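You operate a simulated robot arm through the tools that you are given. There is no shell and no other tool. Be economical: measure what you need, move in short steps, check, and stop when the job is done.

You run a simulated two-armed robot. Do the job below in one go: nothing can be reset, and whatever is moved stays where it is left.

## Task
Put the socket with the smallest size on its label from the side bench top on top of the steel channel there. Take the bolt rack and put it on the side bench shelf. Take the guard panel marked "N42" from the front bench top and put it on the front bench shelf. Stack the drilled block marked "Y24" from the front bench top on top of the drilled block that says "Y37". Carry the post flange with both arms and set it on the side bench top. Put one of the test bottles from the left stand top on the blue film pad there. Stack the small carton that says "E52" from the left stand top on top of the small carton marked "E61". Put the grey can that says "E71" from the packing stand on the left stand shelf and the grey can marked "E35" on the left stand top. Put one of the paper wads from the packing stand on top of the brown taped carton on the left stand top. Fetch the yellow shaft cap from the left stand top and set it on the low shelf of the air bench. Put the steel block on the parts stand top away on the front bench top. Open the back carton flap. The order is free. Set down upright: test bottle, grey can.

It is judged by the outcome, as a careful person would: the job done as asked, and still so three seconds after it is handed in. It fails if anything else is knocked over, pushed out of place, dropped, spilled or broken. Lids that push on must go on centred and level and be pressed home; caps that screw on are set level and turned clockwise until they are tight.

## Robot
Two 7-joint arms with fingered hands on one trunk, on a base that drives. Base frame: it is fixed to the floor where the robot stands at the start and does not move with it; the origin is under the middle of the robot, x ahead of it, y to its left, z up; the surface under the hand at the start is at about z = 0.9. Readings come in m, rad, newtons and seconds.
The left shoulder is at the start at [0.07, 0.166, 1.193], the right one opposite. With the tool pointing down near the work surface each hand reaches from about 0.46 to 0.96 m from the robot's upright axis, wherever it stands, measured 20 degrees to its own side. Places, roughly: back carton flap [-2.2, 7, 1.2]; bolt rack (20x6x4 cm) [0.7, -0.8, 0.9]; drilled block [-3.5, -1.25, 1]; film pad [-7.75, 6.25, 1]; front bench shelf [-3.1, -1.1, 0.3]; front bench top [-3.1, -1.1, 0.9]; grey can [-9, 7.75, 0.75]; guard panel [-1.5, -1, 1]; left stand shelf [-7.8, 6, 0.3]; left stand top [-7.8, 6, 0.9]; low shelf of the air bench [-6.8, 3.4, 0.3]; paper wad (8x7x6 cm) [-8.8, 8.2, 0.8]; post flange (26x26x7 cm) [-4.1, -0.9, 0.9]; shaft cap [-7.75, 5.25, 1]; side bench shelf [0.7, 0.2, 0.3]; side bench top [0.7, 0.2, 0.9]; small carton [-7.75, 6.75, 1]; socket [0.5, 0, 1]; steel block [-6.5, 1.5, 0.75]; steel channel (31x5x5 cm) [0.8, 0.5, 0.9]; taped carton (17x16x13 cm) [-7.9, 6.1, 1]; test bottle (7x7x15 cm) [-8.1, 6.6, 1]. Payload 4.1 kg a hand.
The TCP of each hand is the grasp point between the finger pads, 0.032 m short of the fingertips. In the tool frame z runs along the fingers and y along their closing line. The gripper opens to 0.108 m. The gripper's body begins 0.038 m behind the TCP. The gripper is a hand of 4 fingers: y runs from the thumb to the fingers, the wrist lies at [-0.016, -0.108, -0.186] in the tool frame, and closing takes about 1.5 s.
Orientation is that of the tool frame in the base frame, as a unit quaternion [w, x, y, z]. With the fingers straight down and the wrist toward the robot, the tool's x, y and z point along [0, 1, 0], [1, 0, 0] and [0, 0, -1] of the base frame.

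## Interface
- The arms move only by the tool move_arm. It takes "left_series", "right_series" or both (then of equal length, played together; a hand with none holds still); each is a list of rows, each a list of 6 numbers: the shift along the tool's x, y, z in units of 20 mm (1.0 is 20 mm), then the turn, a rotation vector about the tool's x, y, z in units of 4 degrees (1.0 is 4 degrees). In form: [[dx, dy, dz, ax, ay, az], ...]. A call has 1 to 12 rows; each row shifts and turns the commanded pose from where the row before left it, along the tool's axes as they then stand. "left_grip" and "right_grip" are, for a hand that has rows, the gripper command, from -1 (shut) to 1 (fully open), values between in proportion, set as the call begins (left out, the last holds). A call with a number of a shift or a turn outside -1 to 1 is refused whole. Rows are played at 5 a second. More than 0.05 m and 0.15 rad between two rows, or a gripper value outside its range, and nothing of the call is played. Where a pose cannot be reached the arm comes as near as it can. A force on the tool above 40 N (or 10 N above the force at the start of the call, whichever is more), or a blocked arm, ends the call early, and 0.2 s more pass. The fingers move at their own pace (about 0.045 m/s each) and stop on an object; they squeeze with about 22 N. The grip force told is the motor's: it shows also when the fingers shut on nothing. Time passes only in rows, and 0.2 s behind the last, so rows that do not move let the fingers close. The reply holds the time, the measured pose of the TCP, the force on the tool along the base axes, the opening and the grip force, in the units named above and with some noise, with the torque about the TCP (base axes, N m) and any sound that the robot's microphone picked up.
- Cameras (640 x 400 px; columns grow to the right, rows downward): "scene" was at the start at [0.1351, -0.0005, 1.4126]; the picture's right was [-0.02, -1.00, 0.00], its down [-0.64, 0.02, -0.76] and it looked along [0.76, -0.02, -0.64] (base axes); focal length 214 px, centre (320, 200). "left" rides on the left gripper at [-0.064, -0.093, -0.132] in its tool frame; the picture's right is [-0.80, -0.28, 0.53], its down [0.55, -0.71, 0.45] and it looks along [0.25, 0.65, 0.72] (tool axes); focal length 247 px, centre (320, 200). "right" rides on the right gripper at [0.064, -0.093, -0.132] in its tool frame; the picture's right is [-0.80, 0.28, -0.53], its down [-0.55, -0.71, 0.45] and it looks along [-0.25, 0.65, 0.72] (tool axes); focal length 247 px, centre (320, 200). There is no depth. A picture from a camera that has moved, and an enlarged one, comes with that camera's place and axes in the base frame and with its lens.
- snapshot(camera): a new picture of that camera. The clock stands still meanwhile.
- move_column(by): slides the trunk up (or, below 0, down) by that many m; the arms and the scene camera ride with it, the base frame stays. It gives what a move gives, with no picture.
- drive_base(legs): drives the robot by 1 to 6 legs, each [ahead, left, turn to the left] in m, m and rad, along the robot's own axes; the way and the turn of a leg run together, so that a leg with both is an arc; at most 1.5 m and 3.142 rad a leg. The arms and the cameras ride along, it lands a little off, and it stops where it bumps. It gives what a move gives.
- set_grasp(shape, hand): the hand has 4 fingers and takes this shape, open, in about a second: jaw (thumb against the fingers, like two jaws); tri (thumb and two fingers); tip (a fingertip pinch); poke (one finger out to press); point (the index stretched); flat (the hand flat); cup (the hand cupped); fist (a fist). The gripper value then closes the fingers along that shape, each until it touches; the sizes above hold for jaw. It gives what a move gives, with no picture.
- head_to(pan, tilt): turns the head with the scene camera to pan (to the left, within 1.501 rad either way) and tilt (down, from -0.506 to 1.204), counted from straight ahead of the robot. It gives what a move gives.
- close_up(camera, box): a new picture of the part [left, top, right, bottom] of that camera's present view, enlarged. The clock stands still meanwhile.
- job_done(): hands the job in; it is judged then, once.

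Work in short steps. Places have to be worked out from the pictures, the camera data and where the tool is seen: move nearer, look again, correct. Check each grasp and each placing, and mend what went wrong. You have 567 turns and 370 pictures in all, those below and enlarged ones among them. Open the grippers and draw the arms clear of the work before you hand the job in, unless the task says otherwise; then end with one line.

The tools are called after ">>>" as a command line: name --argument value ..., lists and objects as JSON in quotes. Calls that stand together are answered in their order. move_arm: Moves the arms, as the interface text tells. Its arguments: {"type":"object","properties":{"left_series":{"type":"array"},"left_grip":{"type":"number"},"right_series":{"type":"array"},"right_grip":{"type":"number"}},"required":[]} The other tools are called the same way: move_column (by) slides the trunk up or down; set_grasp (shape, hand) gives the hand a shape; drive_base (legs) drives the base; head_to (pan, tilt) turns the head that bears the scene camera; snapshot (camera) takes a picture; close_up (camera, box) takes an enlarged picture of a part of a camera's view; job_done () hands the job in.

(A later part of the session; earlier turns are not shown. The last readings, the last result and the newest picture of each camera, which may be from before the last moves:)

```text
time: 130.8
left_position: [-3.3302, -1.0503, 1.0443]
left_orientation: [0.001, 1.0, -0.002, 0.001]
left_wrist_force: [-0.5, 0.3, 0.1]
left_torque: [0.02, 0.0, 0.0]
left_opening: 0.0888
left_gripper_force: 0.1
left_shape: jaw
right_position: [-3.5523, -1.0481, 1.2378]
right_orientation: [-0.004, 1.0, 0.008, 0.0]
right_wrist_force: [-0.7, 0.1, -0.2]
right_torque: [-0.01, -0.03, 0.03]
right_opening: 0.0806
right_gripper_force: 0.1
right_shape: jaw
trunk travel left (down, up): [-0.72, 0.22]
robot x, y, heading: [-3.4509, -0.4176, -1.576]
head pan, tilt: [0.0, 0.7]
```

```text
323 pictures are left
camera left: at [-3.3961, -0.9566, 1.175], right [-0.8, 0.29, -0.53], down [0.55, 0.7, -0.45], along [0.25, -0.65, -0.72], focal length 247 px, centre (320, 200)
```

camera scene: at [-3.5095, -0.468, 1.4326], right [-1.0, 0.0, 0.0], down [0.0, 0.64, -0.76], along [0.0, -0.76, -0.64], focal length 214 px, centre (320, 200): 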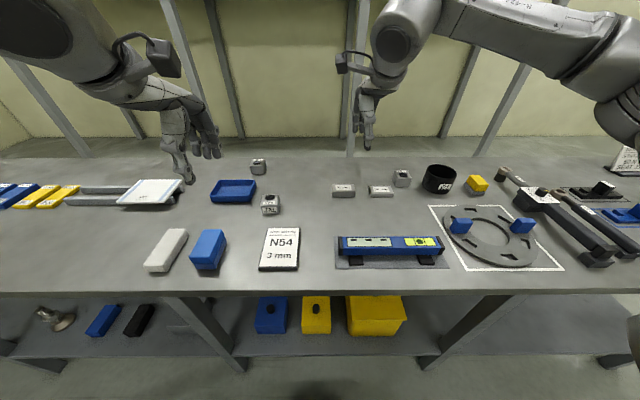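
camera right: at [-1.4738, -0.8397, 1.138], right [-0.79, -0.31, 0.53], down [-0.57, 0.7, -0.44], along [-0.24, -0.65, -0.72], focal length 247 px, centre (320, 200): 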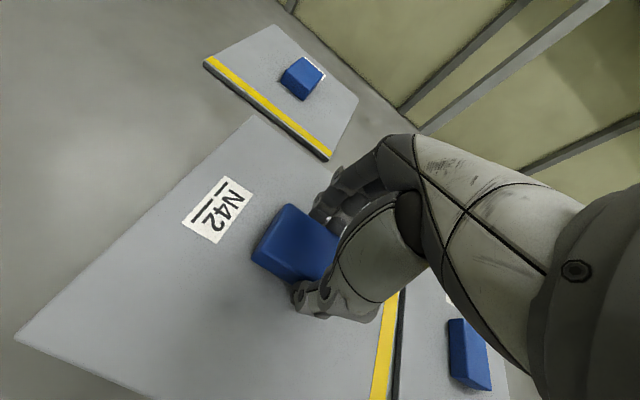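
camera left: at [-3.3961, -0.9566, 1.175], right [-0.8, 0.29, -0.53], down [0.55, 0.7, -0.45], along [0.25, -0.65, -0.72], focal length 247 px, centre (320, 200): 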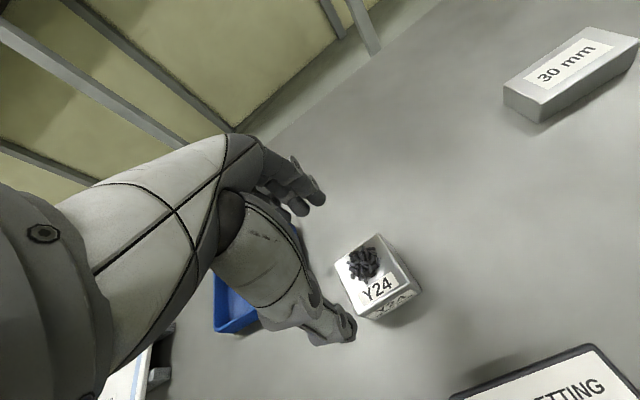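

Aligned on Y24. I lower to z≈0.938, close and lift.

>>> move_arm --left_series '[[0, 0.1, 1, 0, 0, 0], [0, 0.1, 1, 0, 0, 0], [0, 0, 1, 0, 0, 0], [0, 0, 1, 0, 0, 0], [0, 0, 1, 0, 0, 0], [0, 0, 0.3, 0, 0, 0]]'

>>> move_arm --left_series '[[0, 0, 0, 0, 0, 0], [0, 0, 0, 0, 0, 0], [0, 0, 0, 0, 0, 0], [0, 0, 0, 0, 0, 0], [0, 0, 0, 0, 0, 0]]' --left_grip -1

>>> move_arm --left_series '[[0, 0, -0.5, 0, 0, 0], [0, 0, -1, 0, 0, 0], [0, 0, -1, 0, 0, 0], [0, 0, -1, 0, 0, 0], [0, 0, -1, 0, 0, 0], [0, 0, -1, 0, 0, 0]]'

>>> snapshot --camera "left"

```text
time: 132.2
left_position: [-3.3309, -1.0548, 0.9392]
left_orientation: [0.0, 1.0, -0.003, 0.0]
left_wrist_force: [-0.2, 0.8, 0.3]
left_torque: [0.0, -0.01, -0.03]
left_opening: 0.089
left_gripper_force: 0.1
left_shape: jaw
right_position: [-3.5526, -1.0477, 1.238]
right_orientation: [-0.003, 1.0, 0.008, -0.001]
right_wrist_force: [-0.7, 0.5, -0.4]
right_torque: [-0.02, -0.01, 0.01]
right_opening: 0.0806
right_gripper_force: 0.0
right_shape: jaw
trunk travel left (down, up): [-0.72, 0.22]
robot x, y, heading: [-3.4451, -0.4168, -1.571]
head pan, tilt: [0.0, 0.7]
```

```text
time: 133.4
left_position: [-3.3313, -1.055, 0.9401]
left_orientation: [-0.001, 1.0, -0.003, 0.0]
left_wrist_force: [0.7, 0.4, 0.0]
left_torque: [0.01, 0.01, 0.05]
left_opening: 0.055
left_gripper_force: 22.4
left_shape: jaw
right_position: [-3.5531, -1.0493, 1.2371]
right_orientation: [-0.004, 1.0, 0.008, -0.001]
right_wrist_force: [0.3, -0.6, -0.3]
right_torque: [-0.03, 0.02, -0.03]
right_opening: 0.0807
right_gripper_force: 0.0
right_shape: jaw
trunk travel left (down, up): [-0.72, 0.22]
robot x, y, heading: [-3.4502, -0.4119, -1.576]
head pan, tilt: [0.0, 0.7]
```

```text
time: 134.8
left_position: [-3.3315, -1.0541, 1.0492]
left_orientation: [0.0, 1.0, -0.002, 0.0]
left_wrist_force: [-0.5, -0.9, -4.2]
left_torque: [0.0, 0.03, 0.0]
left_opening: 0.0554
left_gripper_force: 22.4
left_shape: jaw
right_position: [-3.5546, -1.0488, 1.2369]
right_orientation: [-0.003, 1.0, 0.008, -0.001]
right_wrist_force: [-0.6, 0.4, -0.7]
right_torque: [-0.02, 0.01, 0.02]
right_opening: 0.0808
right_gripper_force: 0.0
right_shape: jaw
trunk travel left (down, up): [-0.72, 0.22]
robot x, y, heading: [-3.4503, -0.414, -1.577]
head pan, tilt: [0.0, 0.7]
```

```text
322 pictures are left
camera left: at [-3.3969, -0.9605, 1.1795], right [-0.8, 0.29, -0.53], down [0.55, 0.7, -0.45], along [0.25, -0.65, -0.72], focal length 247 px, centre (320, 200)
```

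left: 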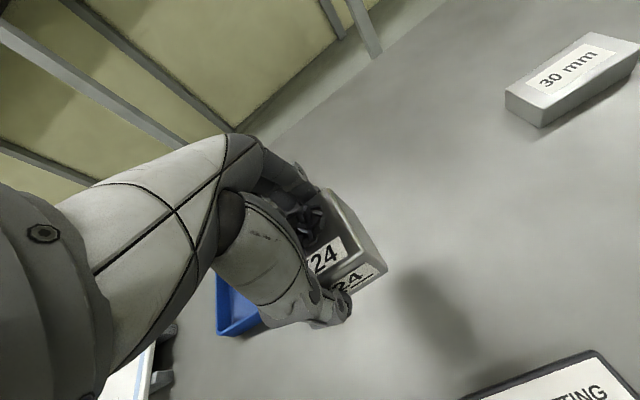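

Y24 is held. I carry it toward Y37 and look from the hand camera on the way.

>>> move_arm --left_series '[[0.4, 1, -0.2, 0, 0, 0], [0.4, 1, -0.2, 0, 0, 0], [0.4, 1, -0.2, 0, 0, 0], [0.4, 1, 0, 0, 0, 0], [0.4, 1, 0, 0, 0, 0], [0.4, 1, 0, 0, 0, 0], [0.4, 1, 0, 0, 0, 0], [0.4, 1, 0, 0, 0, 0], [0.4, 1, 0, 0, 0, 0], [0.4, 1, 0, 0, 0, 0], [0.4, 1, 0, 0, 0, 0], [0.5, 1, 0, 0, 0, 0]]'

>>> snapshot --camera "left"

>>> close_up --camera "scene" --box '[220, 120, 320, 200]'

```text
time: 137.4
left_position: [-3.2358, -1.2972, 1.0589]
left_orientation: [0.0, 1.0, -0.002, 0.0]
left_wrist_force: [0.6, -0.3, -4.4]
left_torque: [0.01, -0.03, -0.02]
left_opening: 0.0551
left_gripper_force: 22.2
left_shape: jaw
right_position: [-3.5533, -1.051, 1.2367]
right_orientation: [-0.005, 1.0, 0.008, -0.001]
right_wrist_force: [0.9, -1.2, 0.3]
right_torque: [0.01, 0.03, -0.01]
right_opening: 0.0807
right_gripper_force: 0.1
right_shape: jaw
trunk travel left (down, up): [-0.72, 0.22]
robot x, y, heading: [-3.4457, -0.4132, -1.575]
head pan, tilt: [0.0, 0.7]
```

```text
321 pictures are left
camera left: at [-3.2998, -1.203, 1.1905], right [-0.8, 0.29, -0.53], down [0.55, 0.7, -0.45], along [0.25, -0.65, -0.72], focal length 247 px, centre (320, 200)
```

left: 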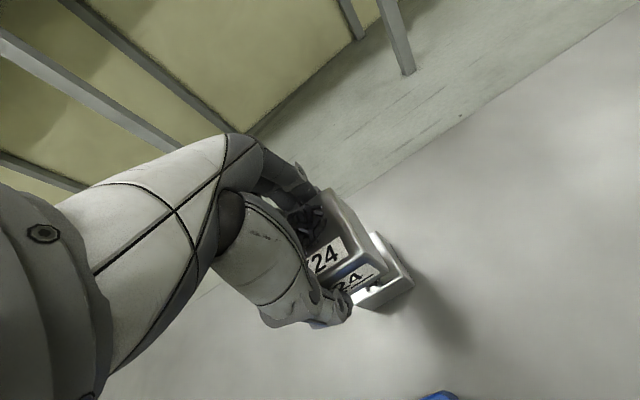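

```text
5.00 times, centred on (270, 160) of scene
camera zoom: at [-3.4501, -0.55, 1.4324], right [-1.0, 0.0, 0.0], down [0.0, 0.65, -0.76], along [0.0, -0.76, -0.65], focal length 1072 px, centre (570, 400)
```

zoom: 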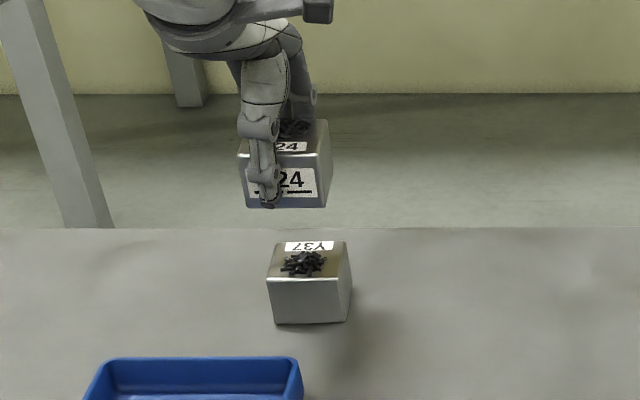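

Y37's centre works out at about (−3.235, −1.311). I shift 14 mm forward, then lower near it.

>>> move_arm --left_series '[[0.02, 0.7, 0, 0, 0, 0], [0, 0, 1, 0, 0, 0], [0, 0, 1, 0, 0, 0], [0, 0, 0.9, 0, 0, 0]]'

>>> snapshot --camera "left"

>>> close_up --camera "scene" --box '[240, 140, 300, 190]'

```text
time: 138.4
left_position: [-3.2342, -1.3098, 1.0026]
left_orientation: [0.0, 1.0, -0.003, 0.0]
left_wrist_force: [0.1, -1.1, -4.0]
left_torque: [0.0, 0.01, 0.0]
left_opening: 0.0553
left_gripper_force: 21.9
left_shape: jaw
right_position: [-3.5529, -1.0491, 1.2372]
right_orientation: [-0.004, 1.0, 0.008, -0.001]
right_wrist_force: [0.0, 0.7, -0.1]
right_torque: [-0.01, 0.01, 0.0]
right_opening: 0.0811
right_gripper_force: 0.1
right_shape: jaw
trunk travel left (down, up): [-0.72, 0.22]
robot x, y, heading: [-3.4473, -0.4159, -1.575]
head pan, tilt: [0.0, 0.7]
```

```text
319 pictures are left
camera left: at [-3.3, -1.2158, 1.1322], right [-0.8, 0.29, -0.53], down [0.55, 0.7, -0.45], along [0.25, -0.65, -0.72], focal length 247 px, centre (320, 200)
```

left: 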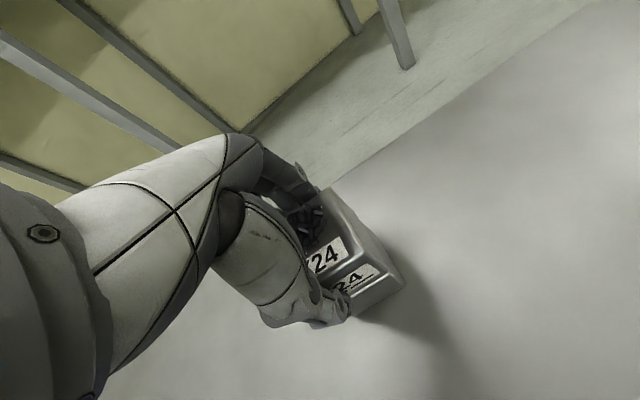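

```text
8.00 times, centred on (270, 165) of scene
camera zoom: at [-3.45, -0.55, 1.4325], right [-1.0, 0.0, 0.0], down [0.0, 0.65, -0.76], along [0.0, -0.76, -0.65], focal length 1716 px, centre (720, 480)
```

zoom: 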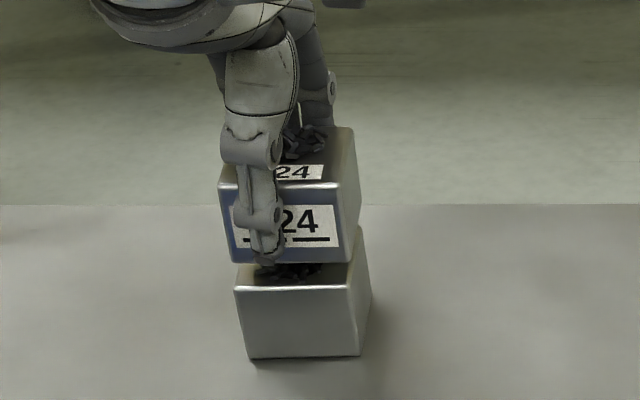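

I enlarge the hand-camera view to compare the two blocks' near corners.

>>> close_up --camera "left" --box '[280, 170, 440, 330]'

```text
2.50 times, centred on (360, 250) of left
camera zoom: at [-3.3, -1.2158, 1.1322], right [-0.8, 0.29, -0.53], down [0.55, 0.7, -0.45], along [0.25, -0.65, -0.72], focal length 617 px, centre (220, 75)
```

zoom: 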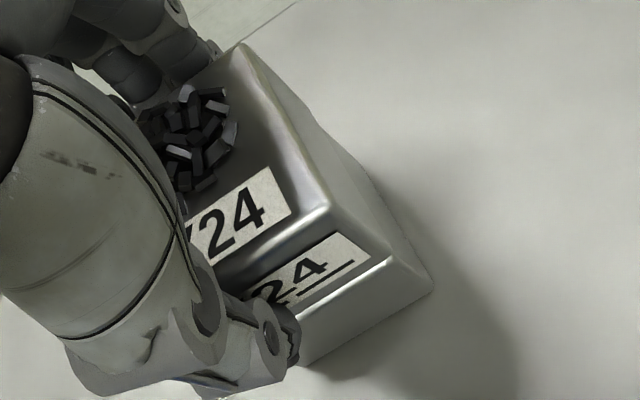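

Y24 sits about 8 mm nearer and 4 mm to the side of Y37. I correct this and lower in small steps.

>>> move_arm --left_series '[[0.15, 0.4, 0, 0, 0, 0], [0, 0, 0.5, 0, 0, 0], [0, 0, 0.25, 0, 0, 0]]'

>>> move_arm --left_series '[[0, 0, 0.15, 0, 0, 0], [0, 0, 0.15, 0, 0, 0], [0, 0, 0, 0, 0, 0]]'

>>> close_up --camera "scene" --box '[240, 140, 300, 190]'

>>> close_up --camera "left" --box '[280, 170, 440, 330]'

```text
time: 139.2
left_position: [-3.2312, -1.3174, 0.9877]
left_orientation: [0.0, 1.0, -0.002, 0.0]
left_wrist_force: [0.3, -0.4, -3.3]
left_torque: [0.0, -0.01, 0.0]
left_opening: 0.055
left_gripper_force: 22.1
left_shape: jaw
right_position: [-3.5532, -1.0482, 1.2359]
right_orientation: [-0.003, 1.0, 0.009, -0.001]
right_wrist_force: [0.4, -0.6, -0.8]
right_torque: [0.02, 0.05, -0.01]
right_opening: 0.0806
right_gripper_force: 0.1
right_shape: jaw
trunk travel left (down, up): [-0.72, 0.22]
robot x, y, heading: [-3.4509, -0.4132, -1.575]
head pan, tilt: [0.0, 0.7]
```

```text
time: 140.0
left_position: [-3.2321, -1.3161, 0.984]
left_orientation: [0.003, 1.0, -0.002, 0.0]
left_wrist_force: [0.3, -4.7, 9.9]
left_torque: [-0.08, -0.05, 0.0]
left_opening: 0.0553
left_gripper_force: 22.2
left_shape: jaw
right_position: [-3.5533, -1.0468, 1.2377]
right_orientation: [-0.003, 1.0, 0.008, 0.0]
right_wrist_force: [0.0, -0.1, 0.2]
right_torque: [0.01, -0.01, 0.04]
right_opening: 0.0807
right_gripper_force: 0.1
right_shape: jaw
trunk travel left (down, up): [-0.72, 0.22]
robot x, y, heading: [-3.4498, -0.4132, -1.579]
head pan, tilt: [0.0, 0.7]
```

```text
8.00 times, centred on (270, 165) of scene
camera zoom: at [-3.4503, -0.5473, 1.4329], right [-1.0, 0.0, 0.0], down [0.0, 0.64, -0.77], along [0.0, -0.77, -0.64], focal length 1716 px, centre (720, 480)
```

zoom: 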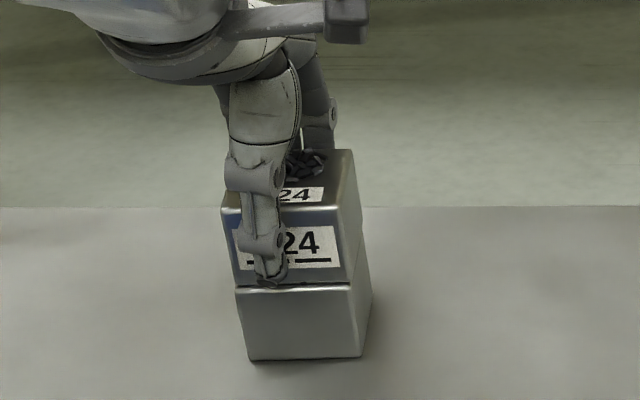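

```text
2.50 times, centred on (360, 250) of left
camera zoom: at [-3.2967, -1.2217, 1.1147], right [-0.8, 0.28, -0.53], down [0.55, 0.7, -0.45], along [0.25, -0.65, -0.72], focal length 617 px, centre (220, 75)
```

zoom: 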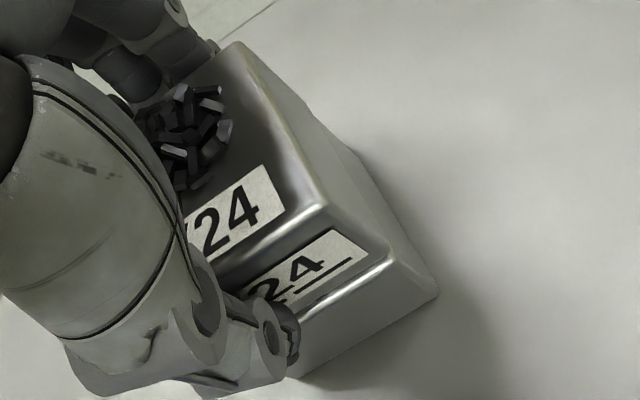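

Contact made and the blocks look flush. I open the fingers and rise.

>>> move_arm --left_series '[[0, 0, -0.05, 0, 0, 0], [0, 0, 0, 0, 0, 0], [0, 0, 0, 0, 0, 0], [0, 0, 0, 0, 0, 0]]' --left_grip 0.6

>>> move_arm --left_series '[[0, 0, -0.5, 0, 0, 0], [0, 0, -1, 0, 0, 0], [0, 0, -1, 0, 0, 0], [0, 0, -1, 0, 0, 0], [0, 0, -1, 0, 0, 0], [0, 0, -1, 0, 0, 0], [0, -0.5, -1, 0, 0, 0], [0, -1, -1, 0, 0, 0], [0, -1, -1, 0, 0, 0], [0, -1, -1, 0, 0, 0], [0, -1, -1, 0, 0, 0], [0, -1, 0, 0, 0, 0]]'

>>> close_up --camera "scene" --box '[240, 140, 300, 190]'

```text
time: 141.0
left_position: [-3.2308, -1.3164, 0.9829]
left_orientation: [0.001, 1.0, -0.002, 0.001]
left_wrist_force: [0.0, 0.0, 0.0]
left_torque: [0.03, 0.01, 0.03]
left_opening: 0.0859
left_gripper_force: 0.0
left_shape: jaw
right_position: [-3.5538, -1.0486, 1.2374]
right_orientation: [-0.004, 1.0, 0.007, -0.001]
right_wrist_force: [0.1, 0.1, 0.1]
right_torque: [0.0, 0.01, -0.02]
right_opening: 0.0808
right_gripper_force: 0.0
right_shape: jaw
trunk travel left (down, up): [-0.72, 0.22]
robot x, y, heading: [-3.4496, -0.4144, -1.575]
head pan, tilt: [0.0, 0.7]
```

```text
time: 143.6
left_position: [-3.231, -1.2064, 1.1932]
left_orientation: [0.0, 1.0, -0.002, 0.001]
left_wrist_force: [0.1, -0.4, -0.4]
left_torque: [-0.03, 0.05, -0.01]
left_opening: 0.0863
left_gripper_force: 0.0
left_shape: jaw
right_position: [-3.5539, -1.0461, 1.2378]
right_orientation: [-0.004, 1.0, 0.008, 0.0]
right_wrist_force: [0.3, 0.5, -1.5]
right_torque: [-0.03, 0.01, 0.0]
right_opening: 0.0808
right_gripper_force: 0.2
right_shape: jaw
trunk travel left (down, up): [-0.72, 0.22]
robot x, y, heading: [-3.45, -0.4104, -1.575]
head pan, tilt: [0.0, 0.7]
```

```text
8.00 times, centred on (270, 165) of scene
camera zoom: at [-3.4493, -0.5478, 1.4327], right [-1.0, 0.0, 0.0], down [0.0, 0.64, -0.77], along [0.0, -0.77, -0.64], focal length 1716 px, centre (720, 480)
```

zoom: 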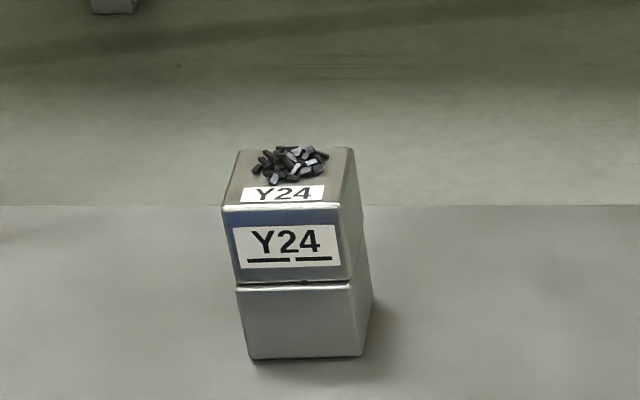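

Y24 rests level on Y37. Next the post flange (ring with two blue grips, near (−4.04, −0.92)). I drive right to stand square in front of it.

>>> drive_base --legs '[[0, -0.585, 0]]'

>>> head_to --pan 0 --tilt 0.9

>>> snapshot --camera "scene"

```text
time: 146.9
left_position: [-3.8106, -1.2039, 1.1937]
left_orientation: [0.001, 1.0, -0.001, 0.0]
left_wrist_force: [0.0, 0.0, -0.2]
left_torque: [0.0, 0.02, 0.01]
left_opening: 0.0864
left_gripper_force: 0.1
left_shape: jaw
right_position: [-4.1341, -1.047, 1.2374]
right_orientation: [-0.004, 1.0, 0.01, -0.002]
right_wrist_force: [0.3, -1.1, -0.1]
right_torque: [0.01, 0.0, 0.0]
right_opening: 0.0808
right_gripper_force: 0.0
right_shape: jaw
trunk travel left (down, up): [-0.72, 0.22]
robot x, y, heading: [-4.0351, -0.4109, -1.571]
head pan, tilt: [0.0, 0.7]
```

```text
time: 147.6
left_position: [-3.8114, -1.2045, 1.1934]
left_orientation: [0.0, 1.0, -0.001, 0.0]
left_wrist_force: [-0.1, 0.2, -0.1]
left_torque: [0.0, 0.0, -0.03]
left_opening: 0.0862
left_gripper_force: 0.1
left_shape: jaw
right_position: [-4.1333, -1.0472, 1.2375]
right_orientation: [-0.003, 1.0, 0.009, -0.001]
right_wrist_force: [-0.4, -0.1, -0.6]
right_torque: [0.02, 0.01, -0.03]
right_opening: 0.081
right_gripper_force: 0.1
right_shape: jaw
trunk travel left (down, up): [-0.72, 0.22]
robot x, y, heading: [-4.0321, -0.4109, -1.574]
head pan, tilt: [0.0, 0.901]
```

```text
313 pictures are left
camera scene: at [-4.0324, -0.5372, 1.4165], right [-1.0, 0.0, 0.0], down [0.0, 0.78, -0.62], along [0.0, -0.62, -0.78], focal length 214 px, centre (320, 200)
```

scene: 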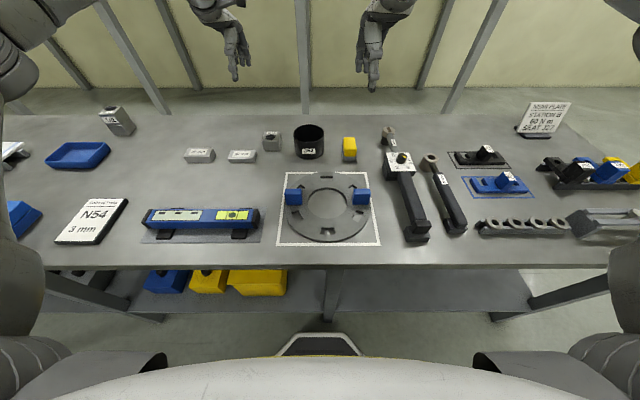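

>>> close_up --camera "scene" --box '[270, 160, 390, 250]'

```text
4.44 times, centred on (330, 205) of scene
camera zoom: at [-4.0324, -0.5372, 1.4165], right [-1.0, 0.0, 0.0], down [0.0, 0.78, -0.62], along [0.0, -0.62, -0.78], focal length 953 px, centre (276, 178)
```

zoom: 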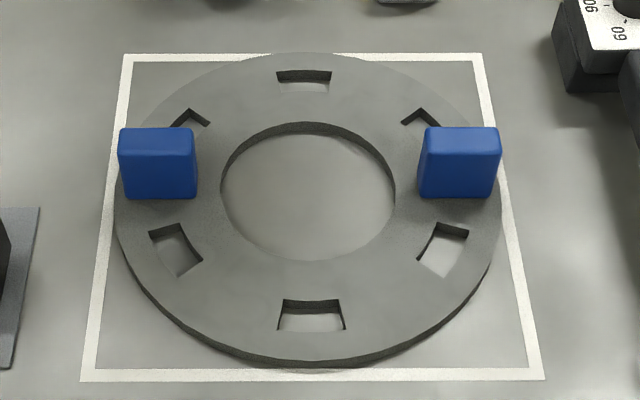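

The grips centre at about (−3.953, −0.931) and (−4.152, −0.931), tops near z 0.957, 2.5 cm thick across y. I bring both hands above them.

>>> move_arm --left_series '[[-0.6, -1, 0, 0, 0, 0], [-0.6, -1, 0, 0, 0, 0], [-0.6, -1, 0, 0, 0, 0], [-0.6, -1, 0, 0, 0, 0], [-0.6, -1, 0.5, 0, 0, 0], [-0.6, -1, 0.5, 0, 0, 0], [-0.6, -1, 0.5, 0, 0, 0], [-0.6, -1, 0.5, 0, 0, 0], [-0.6, -1, 0.5, 0, 0, 0], [-0.6, -1, 0.5, 0, 0, 0], [-0.6, -1, 0.5, 0, 0, 0], [-0.5, -1, 0.5, 0, 0, 0]]' --right_series '[[-0.08, -0.5, 0, 0, 0, 0], [-0.08, -0.5, 0.5, 0, 0, 0], [-0.08, -0.5, 0.5, 0, 0, 0], [-0.08, -0.5, 0.5, 0, 0, 0], [-0.08, -0.5, 0.5, 0, 0, 0], [-0.08, -0.5, 0.5, 0, 0, 0], [-0.08, -0.5, 0.5, 0, 0, 0], [-0.08, -0.5, 0.5, 0, 0, 0], [-0.08, -0.5, 0.5, 0, 0, 0], [-0.08, -0.5, 0.5, 0, 0, 0], [-0.08, -0.4, 0.5, 0, 0, 0], [-0.08, -0.4, 1, 0, 0, 0]]' --left_grip 0.3 --right_grip 0.3

```text
time: 150.2
left_position: [-3.9531, -0.9648, 1.1142]
left_orientation: [0.0, 1.0, 0.0, 0.002]
left_wrist_force: [-0.4, -0.1, -0.7]
left_torque: [0.0, 0.02, 0.0]
left_opening: 0.0703
left_gripper_force: 0.2
left_shape: jaw
right_position: [-4.155, -0.9309, 1.117]
right_orientation: [-0.003, 1.0, 0.01, -0.001]
right_wrist_force: [-0.5, -0.8, 0.2]
right_torque: [0.04, -0.01, 0.0]
right_opening: 0.0706
right_gripper_force: 0.1
right_shape: jaw
trunk travel left (down, up): [-0.72, 0.22]
robot x, y, heading: [-4.029, -0.4151, -1.576]
head pan, tilt: [0.0, 0.901]
```

I bring both to z≈1.02 and check alignment with the hand cameras.

>>> move_arm --left_series '[[0, -0.85, 0.9, 0, 0, 0], [0, -0.85, 0.9, 0, 0, 0], [0, 0, 0.9, 0, 0, 0], [0, 0, 1, 0, 0, 0], [0, 0, 1, 0, 0, 0]]' --right_series '[[0.1, 0, 0.9, 0, 0, 0], [0, 0, 0.9, 0, 0, 0], [0, 0, 1, 0, 0, 0], [0, 0, 1, 0, 0, 0], [0, 0, 1, 0, 0, 0]]'

>>> close_up --camera "left" --box '[240, 160, 480, 370]'

>>> close_up --camera "right" --box '[160, 160, 400, 370]'

```text
time: 151.4
left_position: [-3.9525, -0.9306, 1.0189]
left_orientation: [-0.001, 1.0, -0.001, -0.001]
left_wrist_force: [-0.6, 0.4, 0.3]
left_torque: [-0.02, -0.03, -0.03]
left_opening: 0.0706
left_gripper_force: 0.1
left_shape: jaw
right_position: [-4.153, -0.9314, 1.0217]
right_orientation: [-0.004, 1.0, 0.01, 0.0]
right_wrist_force: [0.6, 0.1, 0.3]
right_torque: [0.01, 0.0, -0.02]
right_opening: 0.0704
right_gripper_force: 0.2
right_shape: jaw
trunk travel left (down, up): [-0.72, 0.22]
robot x, y, heading: [-4.0291, -0.4101, -1.575]
head pan, tilt: [0.0, 0.901]
```

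```text
1.90 times, centred on (360, 265) of left
camera zoom: at [-4.0181, -0.8373, 1.1498], right [-0.8, 0.28, -0.53], down [0.55, 0.7, -0.45], along [0.25, -0.65, -0.72], focal length 470 px, centre (244, 76)
```

zoom: 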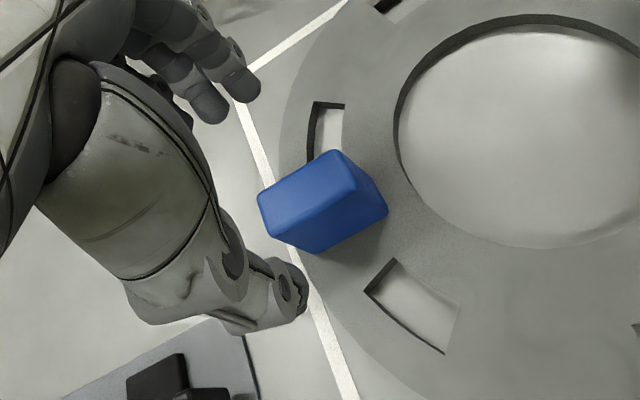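

```text
1.90 times, centred on (280, 265) of right
camera zoom: at [-4.091, -0.8373, 1.1527], right [-0.79, -0.3, 0.53], down [-0.56, 0.7, -0.44], along [-0.24, -0.65, -0.72], focal length 470 px, centre (396, 76)
```

zoom: 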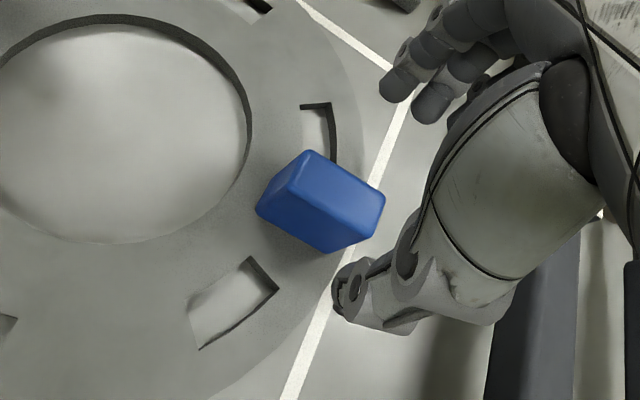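

Both hands are aligned within a few mm. I lower to z≈0.952 and close both.

>>> move_arm --left_series '[[-0.25, 0, 1, 0, 0, 0], [0, 0, 1, 0, 0, 0], [0, 0, 1, 0, 0, 0], [0, 0, 0.35, 0, 0, 0]]' --right_series '[[0.15, 0, 1, 0, 0, 0], [0, 0, 1, 0, 0, 0], [0, 0, 1, 0, 0, 0], [0, 0, 0.45, 0, 0, 0]]'

>>> move_arm --left_series '[[0, 0, 0, 0, 0, 0], [0, 0, 0, 0, 0, 0], [0, 0, 0, 0, 0, 0], [0, 0, 0, 0, 0, 0], [0, 0, 0, 0, 0, 0], [0, 0, 0, 0, 0, 0]]' --right_series '[[0, 0, 0, 0, 0, 0], [0, 0, 0, 0, 0, 0], [0, 0, 0, 0, 0, 0], [0, 0, 0, 0, 0, 0], [0, 0, 0, 0, 0, 0], [0, 0, 0, 0, 0, 0]]' --left_grip -1 --right_grip -1

>>> snapshot --camera "scene"

```text
time: 152.4
left_position: [-3.9581, -0.9314, 0.9533]
left_orientation: [0.0, 1.0, -0.001, 0.001]
left_wrist_force: [0.2, 0.6, 0.2]
left_torque: [0.05, 0.03, 0.0]
left_opening: 0.0705
left_gripper_force: 0.0
left_shape: jaw
right_position: [-4.15, -0.9303, 0.9523]
right_orientation: [-0.004, 1.0, 0.009, -0.001]
right_wrist_force: [-0.1, -0.1, -0.9]
right_torque: [0.0, 0.0, 0.02]
right_opening: 0.0703
right_gripper_force: 0.0
right_shape: jaw
trunk travel left (down, up): [-0.72, 0.22]
robot x, y, heading: [-4.0307, -0.4109, -1.572]
head pan, tilt: [0.0, 0.901]
```

```text
time: 153.8
left_position: [-3.9568, -0.9301, 0.9517]
left_orientation: [0.0, 1.0, -0.001, 0.0]
left_wrist_force: [0.9, -0.9, -1.3]
left_torque: [0.0, -0.02, -0.05]
left_opening: 0.0195
left_gripper_force: 21.9
left_shape: jaw
right_position: [-4.1508, -0.9294, 0.9529]
right_orientation: [-0.003, 1.0, 0.01, -0.001]
right_wrist_force: [-0.4, -1.2, -0.2]
right_torque: [0.0, 0.03, 0.05]
right_opening: 0.0195
right_gripper_force: 22.4
right_shape: jaw
trunk travel left (down, up): [-0.72, 0.22]
robot x, y, heading: [-4.03, -0.4094, -1.574]
head pan, tilt: [0.0, 0.901]
```

```text
309 pictures are left
camera scene: at [-4.032, -0.5376, 1.4164], right [-1.0, 0.0, 0.0], down [0.0, 0.78, -0.62], along [0.0, -0.62, -0.78], focal length 214 px, centre (320, 200)
```

scene: 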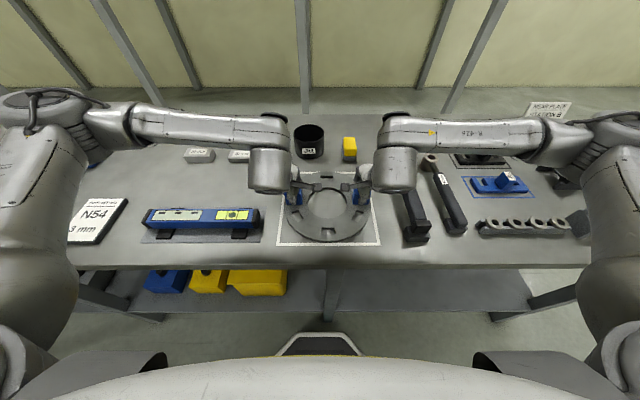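

Both grips are held. I lift with the trunk so the hands stay in step.

>>> move_column --by 0.03

>>> move_column --by 0.15

>>> snapshot --camera "scene"

```text
time: 154.6
left_position: [-3.9574, -0.9323, 0.9825]
left_orientation: [0.0, 1.0, -0.001, -0.001]
left_wrist_force: [1.5, -0.1, -6.1]
left_torque: [0.05, -0.01, -0.04]
left_opening: 0.0197
left_gripper_force: 22.5
left_shape: jaw
right_position: [-4.1508, -0.9306, 0.9819]
right_orientation: [-0.004, 1.0, 0.01, -0.001]
right_wrist_force: [-1.0, -0.5, -5.8]
right_torque: [0.05, 0.03, 0.03]
right_opening: 0.0194
right_gripper_force: 22.3
right_shape: jaw
trunk travel left (down, up): [-0.75, 0.19]
robot x, y, heading: [-4.0326, -0.4149, -1.569]
head pan, tilt: [0.0, 0.901]
```

```text
time: 156.3
left_position: [-3.9584, -0.9308, 1.1307]
left_orientation: [-0.001, 1.0, 0.0, 0.0]
left_wrist_force: [2.5, -0.1, -6.5]
left_torque: [0.01, -0.04, -0.05]
left_opening: 0.0194
left_gripper_force: 22.1
left_shape: jaw
right_position: [-4.1491, -0.9313, 1.1317]
right_orientation: [-0.005, 1.0, 0.009, 0.0]
right_wrist_force: [-2.3, -0.1, -6.1]
right_torque: [0.02, 0.06, 0.02]
right_opening: 0.0197
right_gripper_force: 21.9
right_shape: jaw
trunk travel left (down, up): [-0.9, 0.04]
robot x, y, heading: [-4.0319, -0.4104, -1.577]
head pan, tilt: [0.0, 0.901]
```

```text
308 pictures are left
camera scene: at [-4.0321, -0.5389, 1.5962], right [-1.0, 0.0, 0.0], down [0.0, 0.78, -0.62], along [0.0, -0.62, -0.78], focal length 214 px, centre (320, 200)
```

scene: 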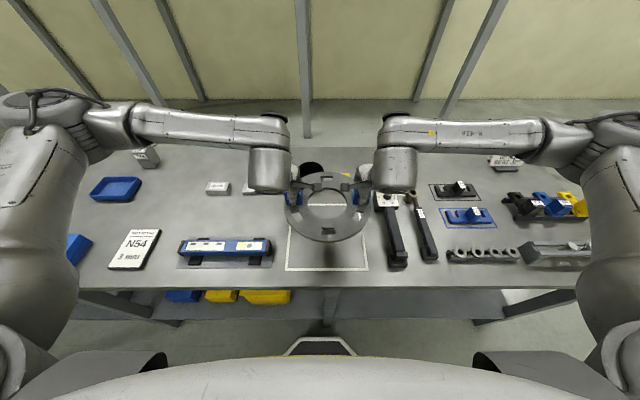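

The flange hangs level, about 6 N per hand. I back away and carry it toward the side bench.

>>> drive_base --legs '[[-0.62, 0, 0], [0, 1.4, 0], [0, 1.4, 0], [0, 0.55, 0], [0, 0, 1.5708]]'

>>> head_to --pan 0 --tilt 0.6

>>> snapshot --camera "scene"

```text
time: 161.1
left_position: [-3.8544, -0.3062, 1.1317]
left_orientation: [0.0, 1.0, 0.004, 0.0]
left_wrist_force: [-0.3, 0.8, -5.5]
left_torque: [0.02, 0.03, -0.02]
left_opening: 0.0193
left_gripper_force: 22.1
left_shape: jaw
right_position: [-4.0491, -0.3077, 1.1319]
right_orientation: [-0.005, 1.0, 0.014, -0.001]
right_wrist_force: [0.6, 1.0, -5.6]
right_torque: [0.04, 0.01, 0.02]
right_opening: 0.0192
right_gripper_force: 22.1
right_shape: jaw
trunk travel left (down, up): [-0.9, 0.04]
robot x, y, heading: [-3.9352, 0.2115, -1.56]
head pan, tilt: [0.0, 0.901]
stopped in leg 2: the robot was blocked; the commanded pose is now the measured one
```

```text
time: 161.9
left_position: [-3.8539, -0.3071, 1.1313]
left_orientation: [-0.001, 1.0, 0.005, 0.0]
left_wrist_force: [0.7, 0.5, -7.1]
left_torque: [0.0, 0.02, -0.02]
left_opening: 0.0193
left_gripper_force: 22.0
left_shape: jaw
right_position: [-4.0478, -0.3105, 1.1307]
right_orientation: [-0.003, 1.0, 0.015, -0.002]
right_wrist_force: [0.5, 0.5, -5.7]
right_torque: [0.03, 0.02, 0.03]
right_opening: 0.0193
right_gripper_force: 22.1
right_shape: jaw
trunk travel left (down, up): [-0.9, 0.04]
robot x, y, heading: [-3.9347, 0.2071, -1.561]
head pan, tilt: [0.0, 0.6]
```

```text
307 pictures are left
camera scene: at [-3.9324, 0.0704, 1.621], right [-1.0, -0.01, 0.0], down [-0.01, 0.57, -0.82], along [0.01, -0.82, -0.57], focal length 214 px, centre (320, 200)
```

scene: 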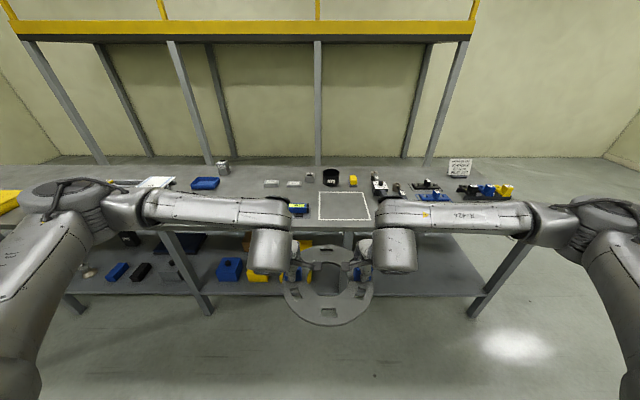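

Something blocked the drive after 10 cm. I look to the robot's left and rear left.

>>> head_to --pan 1.5 --tilt 0.6

>>> snapshot --camera "scene"

>>> head_to --pan -1.5 --tilt 0.4

>>> snapshot --camera "scene"

```text
time: 163.5
left_position: [-3.8563, -0.3077, 1.1325]
left_orientation: [-0.001, 1.0, 0.005, 0.001]
left_wrist_force: [0.6, 0.1, -5.5]
left_torque: [-0.01, 0.0, -0.06]
left_opening: 0.0195
left_gripper_force: 21.8
left_shape: jaw
right_position: [-4.0492, -0.3094, 1.1325]
right_orientation: [-0.004, 1.0, 0.014, -0.001]
right_wrist_force: [-0.2, 0.8, -6.4]
right_torque: [0.0, 0.02, 0.05]
right_opening: 0.0192
right_gripper_force: 21.6
right_shape: jaw
trunk travel left (down, up): [-0.9, 0.04]
robot x, y, heading: [-3.9366, 0.2107, -1.563]
head pan, tilt: [1.499, 0.6]
```

```text
306 pictures are left
camera scene: at [-3.847, 0.1537, 1.6212], right [-0.06, -1.0, 0.0], down [-0.56, 0.04, -0.83], along [0.82, -0.05, -0.56], focal length 214 px, centre (320, 200)
```

scene: 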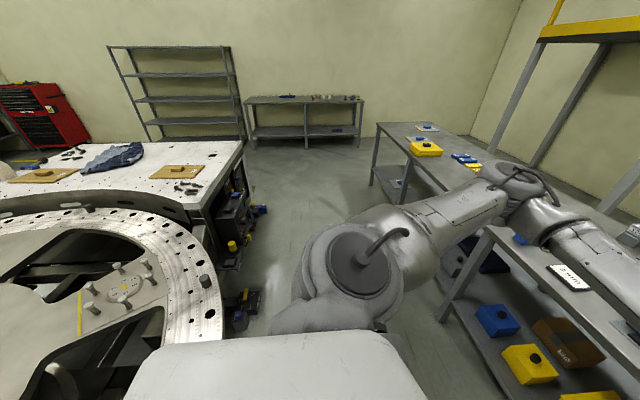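

```text
time: 166.1
left_position: [-3.8554, -0.3077, 1.132]
left_orientation: [-0.001, 1.0, 0.005, 0.002]
left_wrist_force: [0.8, 0.0, -6.7]
left_torque: [0.0, -0.01, 0.01]
left_opening: 0.0195
left_gripper_force: 22.0
left_shape: jaw
right_position: [-4.0479, -0.3086, 1.1316]
right_orientation: [-0.004, 1.0, 0.014, 0.0]
right_wrist_force: [-0.1, 0.7, -6.7]
right_torque: [0.04, 0.0, 0.01]
right_opening: 0.0194
right_gripper_force: 21.6
right_shape: jaw
trunk travel left (down, up): [-0.9, 0.04]
robot x, y, heading: [-3.9362, 0.2075, -1.557]
head pan, tilt: [-1.499, 0.4]
```

```text
305 pictures are left
camera scene: at [-4.0276, 0.1517, 1.6394], right [-0.08, 1.0, 0.0], down [0.39, 0.03, -0.92], along [-0.92, -0.07, -0.39], focal length 214 px, centre (320, 200)
```

scene: 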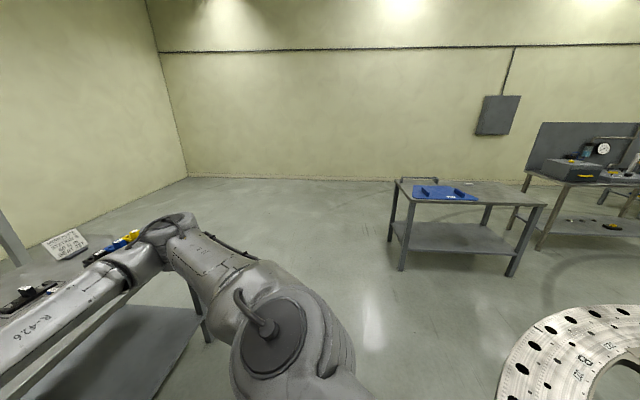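

A large round table bulges into the aisle behind me; that blocked the base. I go 0.2 m forward (the flange is above bench height anyway) and try along y≈0.

>>> drive_base --legs '[[0.22, 0, -0.01], [0, 0.8, 0]]'

```text
time: 167.1
left_position: [-3.8556, -0.3301, 1.1337]
left_orientation: [0.002, 1.0, 0.005, 0.0]
left_wrist_force: [-0.7, 0.7, -6.6]
left_torque: [-0.01, 0.05, -0.03]
left_opening: 0.0196
left_gripper_force: 22.3
left_shape: jaw
right_position: [-4.0481, -0.3308, 1.1346]
right_orientation: [-0.003, 1.0, 0.016, -0.001]
right_wrist_force: [1.2, 1.1, -5.7]
right_torque: [-0.03, -0.04, -0.01]
right_opening: 0.0195
right_gripper_force: 21.9
right_shape: jaw
trunk travel left (down, up): [-0.9, 0.04]
robot x, y, heading: [-3.9335, 0.1793, -1.56]
head pan, tilt: [-1.499, 0.4]
stopped in leg 1: the robot was blocked; the commanded pose is now the measured one
```

Still blocked, so the base is probably wedged against something. I back out the way I came: right 0.08 m, then forward.

>>> drive_base --legs '[[0, -0.08, 0]]'

>>> drive_base --legs '[[0.18, 0, 0]]'

```text
time: 168.1
left_position: [-3.9293, -0.338, 1.1305]
left_orientation: [-0.001, 1.0, 0.005, -0.001]
left_wrist_force: [0.3, 0.6, -5.5]
left_torque: [0.0, 0.04, -0.04]
left_opening: 0.0195
left_gripper_force: 21.7
left_shape: jaw
right_position: [-4.122, -0.3385, 1.1325]
right_orientation: [-0.004, 1.0, 0.017, -0.003]
right_wrist_force: [0.3, 0.0, -6.2]
right_torque: [-0.01, 0.02, 0.03]
right_opening: 0.0194
right_gripper_force: 21.6
right_shape: jaw
trunk travel left (down, up): [-0.9, 0.04]
robot x, y, heading: [-4.0137, 0.1781, -1.562]
head pan, tilt: [-1.499, 0.4]
```

```text
time: 169.6
left_position: [-3.9313, -0.5124, 1.1333]
left_orientation: [0.0, 1.0, 0.006, 0.0]
left_wrist_force: [-0.7, 1.4, -5.9]
left_torque: [-0.04, 0.0, 0.01]
left_opening: 0.0195
left_gripper_force: 22.0
left_shape: jaw
right_position: [-4.1242, -0.5145, 1.1319]
right_orientation: [-0.003, 1.0, 0.017, -0.001]
right_wrist_force: [0.8, 0.5, -5.9]
right_torque: [0.0, 0.0, 0.02]
right_opening: 0.0192
right_gripper_force: 22.0
right_shape: jaw
trunk travel left (down, up): [-0.9, 0.04]
robot x, y, heading: [-4.0112, -0.0018, -1.561]
head pan, tilt: [-1.499, 0.4]
```

Free again at y≈0. I drive left 1.0 m along this line.

>>> drive_base --legs '[[0, 1.0, -0.01]]'

```text
time: 174.7
left_position: [-2.9494, -0.511, 1.131]
left_orientation: [-0.002, 1.0, 0.0, 0.001]
left_wrist_force: [0.6, -0.3, -6.1]
left_torque: [0.02, 0.02, -0.02]
left_opening: 0.0196
left_gripper_force: 22.1
left_shape: jaw
right_position: [-3.1418, -0.5111, 1.1311]
right_orientation: [-0.006, 1.0, 0.012, -0.001]
right_wrist_force: [-0.3, -0.1, -5.9]
right_torque: [0.01, -0.03, 0.03]
right_opening: 0.0195
right_gripper_force: 21.4
right_shape: jaw
trunk travel left (down, up): [-0.9, 0.04]
robot x, y, heading: [-3.0222, 0.0065, -1.572]
head pan, tilt: [-1.499, 0.4]
```

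Clear. I continue to x≈−0.7, turn to face the side bench and shift to y≈0.42.

>>> drive_base --legs '[[0, 1.4, 0], [0, 0.9, 0], [0, 0, 1.5708], [0, 0.41, 0]]'

>>> head_to --pan 0 --tilt 0.5

>>> snapshot --camera "scene"

```text
time: 192.1
left_position: [-0.1797, 0.4516, 1.1304]
left_orientation: [-0.002, 0.716, 0.698, -0.001]
left_wrist_force: [0.8, 0.4, -6.1]
left_torque: [0.02, 0.04, -0.01]
left_opening: 0.0192
left_gripper_force: 22.3
left_shape: jaw
right_position: [-0.1865, 0.2582, 1.1309]
right_orientation: [-0.003, 0.709, 0.705, -0.004]
right_wrist_force: [-0.4, -0.5, -6.4]
right_torque: [0.01, 0.02, 0.04]
right_opening: 0.0193
right_gripper_force: 21.6
right_shape: jaw
trunk travel left (down, up): [-0.9, 0.04]
robot x, y, heading: [-0.6984, 0.3928, -0.028]
head pan, tilt: [-1.499, 0.4]
```

```text
time: 193.7
left_position: [-0.1796, 0.4528, 1.1317]
left_orientation: [-0.002, 0.716, 0.698, -0.001]
left_wrist_force: [0.6, -0.5, -6.1]
left_torque: [-0.01, 0.0, -0.05]
left_opening: 0.0191
left_gripper_force: 21.7
left_shape: jaw
right_position: [-0.1855, 0.2599, 1.1304]
right_orientation: [-0.003, 0.708, 0.706, -0.005]
right_wrist_force: [-0.6, -0.6, -5.9]
right_torque: [0.04, 0.01, 0.03]
right_opening: 0.0194
right_gripper_force: 21.9
right_shape: jaw
trunk travel left (down, up): [-0.9, 0.04]
robot x, y, heading: [-0.6982, 0.392, -0.028]
head pan, tilt: [0.0, 0.499]
```

```text
304 pictures are left
camera scene: at [-0.5566, 0.3892, 1.6302], right [-0.03, -1.0, 0.0], down [-0.48, 0.01, -0.88], along [0.88, -0.02, -0.48], focal length 214 px, centre (320, 200)
```

scene: 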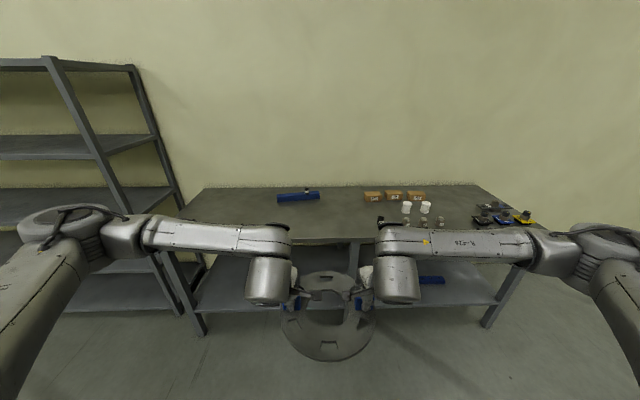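

Path is clear. I square up, shift 7 cm left and drive in 0.68 m.

>>> drive_base --legs '[[0, 0.07, 0.028], [0.68, 0, 0]]'

>>> head_to --pan 0 --tilt 0.8

>>> snapshot --camera "scene"

```text
time: 198.0
left_position: [0.4944, 0.5438, 1.1308]
left_orientation: [-0.002, 0.705, 0.709, 0.0]
left_wrist_force: [-0.1, 0.5, -6.3]
left_torque: [-0.02, -0.02, 0.0]
left_opening: 0.0195
left_gripper_force: 22.0
left_shape: jaw
right_position: [0.4936, 0.3481, 1.1316]
right_orientation: [-0.002, 0.698, 0.716, -0.005]
right_wrist_force: [0.6, -0.5, -5.8]
right_torque: [0.0, -0.01, 0.0]
right_opening: 0.0194
right_gripper_force: 22.4
right_shape: jaw
trunk travel left (down, up): [-0.9, 0.04]
robot x, y, heading: [-0.0238, 0.466, 0.003]
head pan, tilt: [0.0, 0.499]
```

```text
time: 198.8
left_position: [0.4948, 0.5415, 1.1308]
left_orientation: [-0.003, 0.705, 0.709, 0.0]
left_wrist_force: [-0.5, 0.3, -5.7]
left_torque: [0.0, 0.01, -0.03]
left_opening: 0.0195
left_gripper_force: 21.9
left_shape: jaw
right_position: [0.4954, 0.3492, 1.131]
right_orientation: [-0.003, 0.697, 0.717, -0.006]
right_wrist_force: [-0.1, 0.2, -5.2]
right_torque: [0.01, -0.01, 0.03]
right_opening: 0.0191
right_gripper_force: 22.3
right_shape: jaw
trunk travel left (down, up): [-0.9, 0.04]
robot x, y, heading: [-0.02, 0.4664, 0.005]
head pan, tilt: [0.0, 0.799]
```

```text
303 pictures are left
camera scene: at [0.1105, 0.4666, 1.6042], right [0.01, -1.0, 0.0], down [-0.72, 0.0, -0.7], along [0.7, 0.0, -0.72], focal length 214 px, centre (320, 200)
```

scene: 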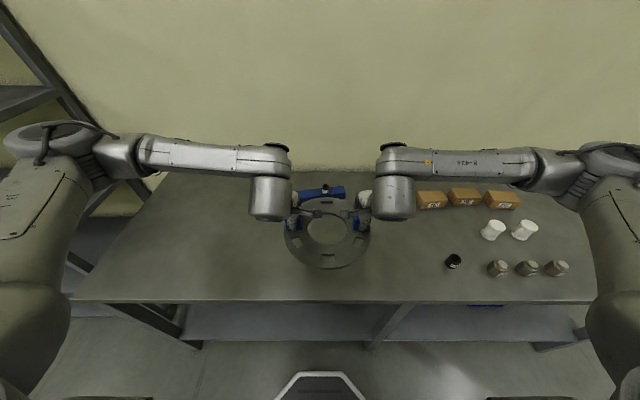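

I go 3 cm further, then lower the trunk most of the 18 cm.

>>> drive_base --legs '[[0.035, 0, 0]]'

>>> move_column --by -0.165

>>> snapshot --camera "scene"

```text
time: 199.7
left_position: [0.5215, 0.5432, 1.1357]
left_orientation: [0.0, 0.705, 0.709, 0.002]
left_wrist_force: [-1.4, 0.8, -6.2]
left_torque: [0.01, -0.04, 0.01]
left_opening: 0.0192
left_gripper_force: 21.9
left_shape: jaw
right_position: [0.5217, 0.3492, 1.134]
right_orientation: [0.0, 0.697, 0.717, -0.002]
right_wrist_force: [-1.0, -0.2, -6.1]
right_torque: [-0.03, -0.03, 0.03]
right_opening: 0.0192
right_gripper_force: 22.0
right_shape: jaw
trunk travel left (down, up): [-0.9, 0.04]
robot x, y, heading: [0.0105, 0.4667, 0.008]
head pan, tilt: [0.0, 0.799]
```

```text
time: 201.6
left_position: [0.5285, 0.5413, 0.9674]
left_orientation: [-0.002, 0.705, 0.709, -0.001]
left_wrist_force: [-1.1, -0.7, -7.1]
left_torque: [0.01, 0.02, -0.04]
left_opening: 0.0193
left_gripper_force: 22.0
left_shape: jaw
right_position: [0.5292, 0.3486, 0.9661]
right_orientation: [-0.004, 0.697, 0.717, -0.005]
right_wrist_force: [1.1, -0.3, -6.2]
right_torque: [0.02, 0.0, 0.01]
right_opening: 0.0192
right_gripper_force: 22.4
right_shape: jaw
trunk travel left (down, up): [-0.735, 0.205]
robot x, y, heading: [0.0107, 0.4672, -0.001]
head pan, tilt: [0.0, 0.799]
```

```text
302 pictures are left
camera scene: at [0.1443, 0.4668, 1.4393], right [0.01, -1.0, 0.0], down [-0.72, 0.0, -0.7], along [0.7, 0.0, -0.72], focal length 214 px, centre (320, 200)
```

scene: 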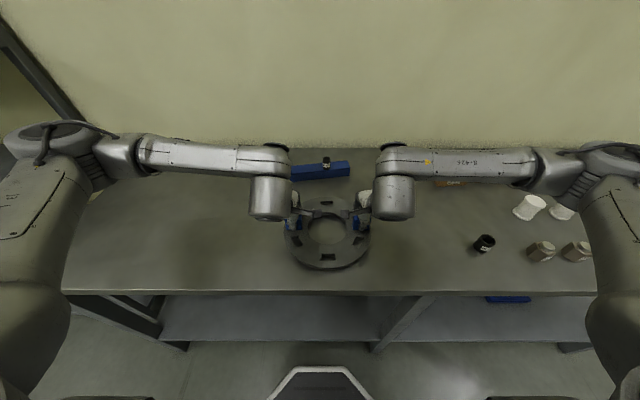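

About 14 mm to go; I lower the trunk 13 mm, then finish in small steps.

>>> move_column --by -0.013

>>> move_column --by -0.003

```text
time: 202.2
left_position: [0.5288, 0.5438, 0.9541]
left_orientation: [-0.002, 0.705, 0.709, 0.0]
left_wrist_force: [0.8, 0.3, -6.0]
left_torque: [-0.03, 0.0, 0.0]
left_opening: 0.0192
left_gripper_force: 22.2
left_shape: jaw
right_position: [0.5287, 0.3505, 0.9538]
right_orientation: [-0.002, 0.697, 0.717, -0.005]
right_wrist_force: [0.2, 0.1, -5.6]
right_torque: [0.0, 0.02, 0.03]
right_opening: 0.0194
right_gripper_force: 22.1
right_shape: jaw
trunk travel left (down, up): [-0.722, 0.218]
robot x, y, heading: [0.0123, 0.4663, 0.004]
head pan, tilt: [0.0, 0.799]
```

```text
time: 202.7
left_position: [0.529, 0.5436, 0.9514]
left_orientation: [0.0, 0.705, 0.709, -0.001]
left_wrist_force: [3.3, 1.7, 3.9]
left_torque: [0.04, -0.13, -0.03]
left_opening: 0.0191
left_gripper_force: 21.8
left_shape: jaw
right_position: [0.5288, 0.3496, 0.9525]
right_orientation: [-0.001, 0.698, 0.716, -0.003]
right_wrist_force: [1.7, -3.5, 7.7]
right_torque: [-0.07, -0.12, 0.03]
right_opening: 0.0193
right_gripper_force: 22.4
right_shape: jaw
trunk travel left (down, up): [-0.719, 0.221]
robot x, y, heading: [0.0118, 0.4643, 0.005]
head pan, tilt: [0.0, 0.799]
```

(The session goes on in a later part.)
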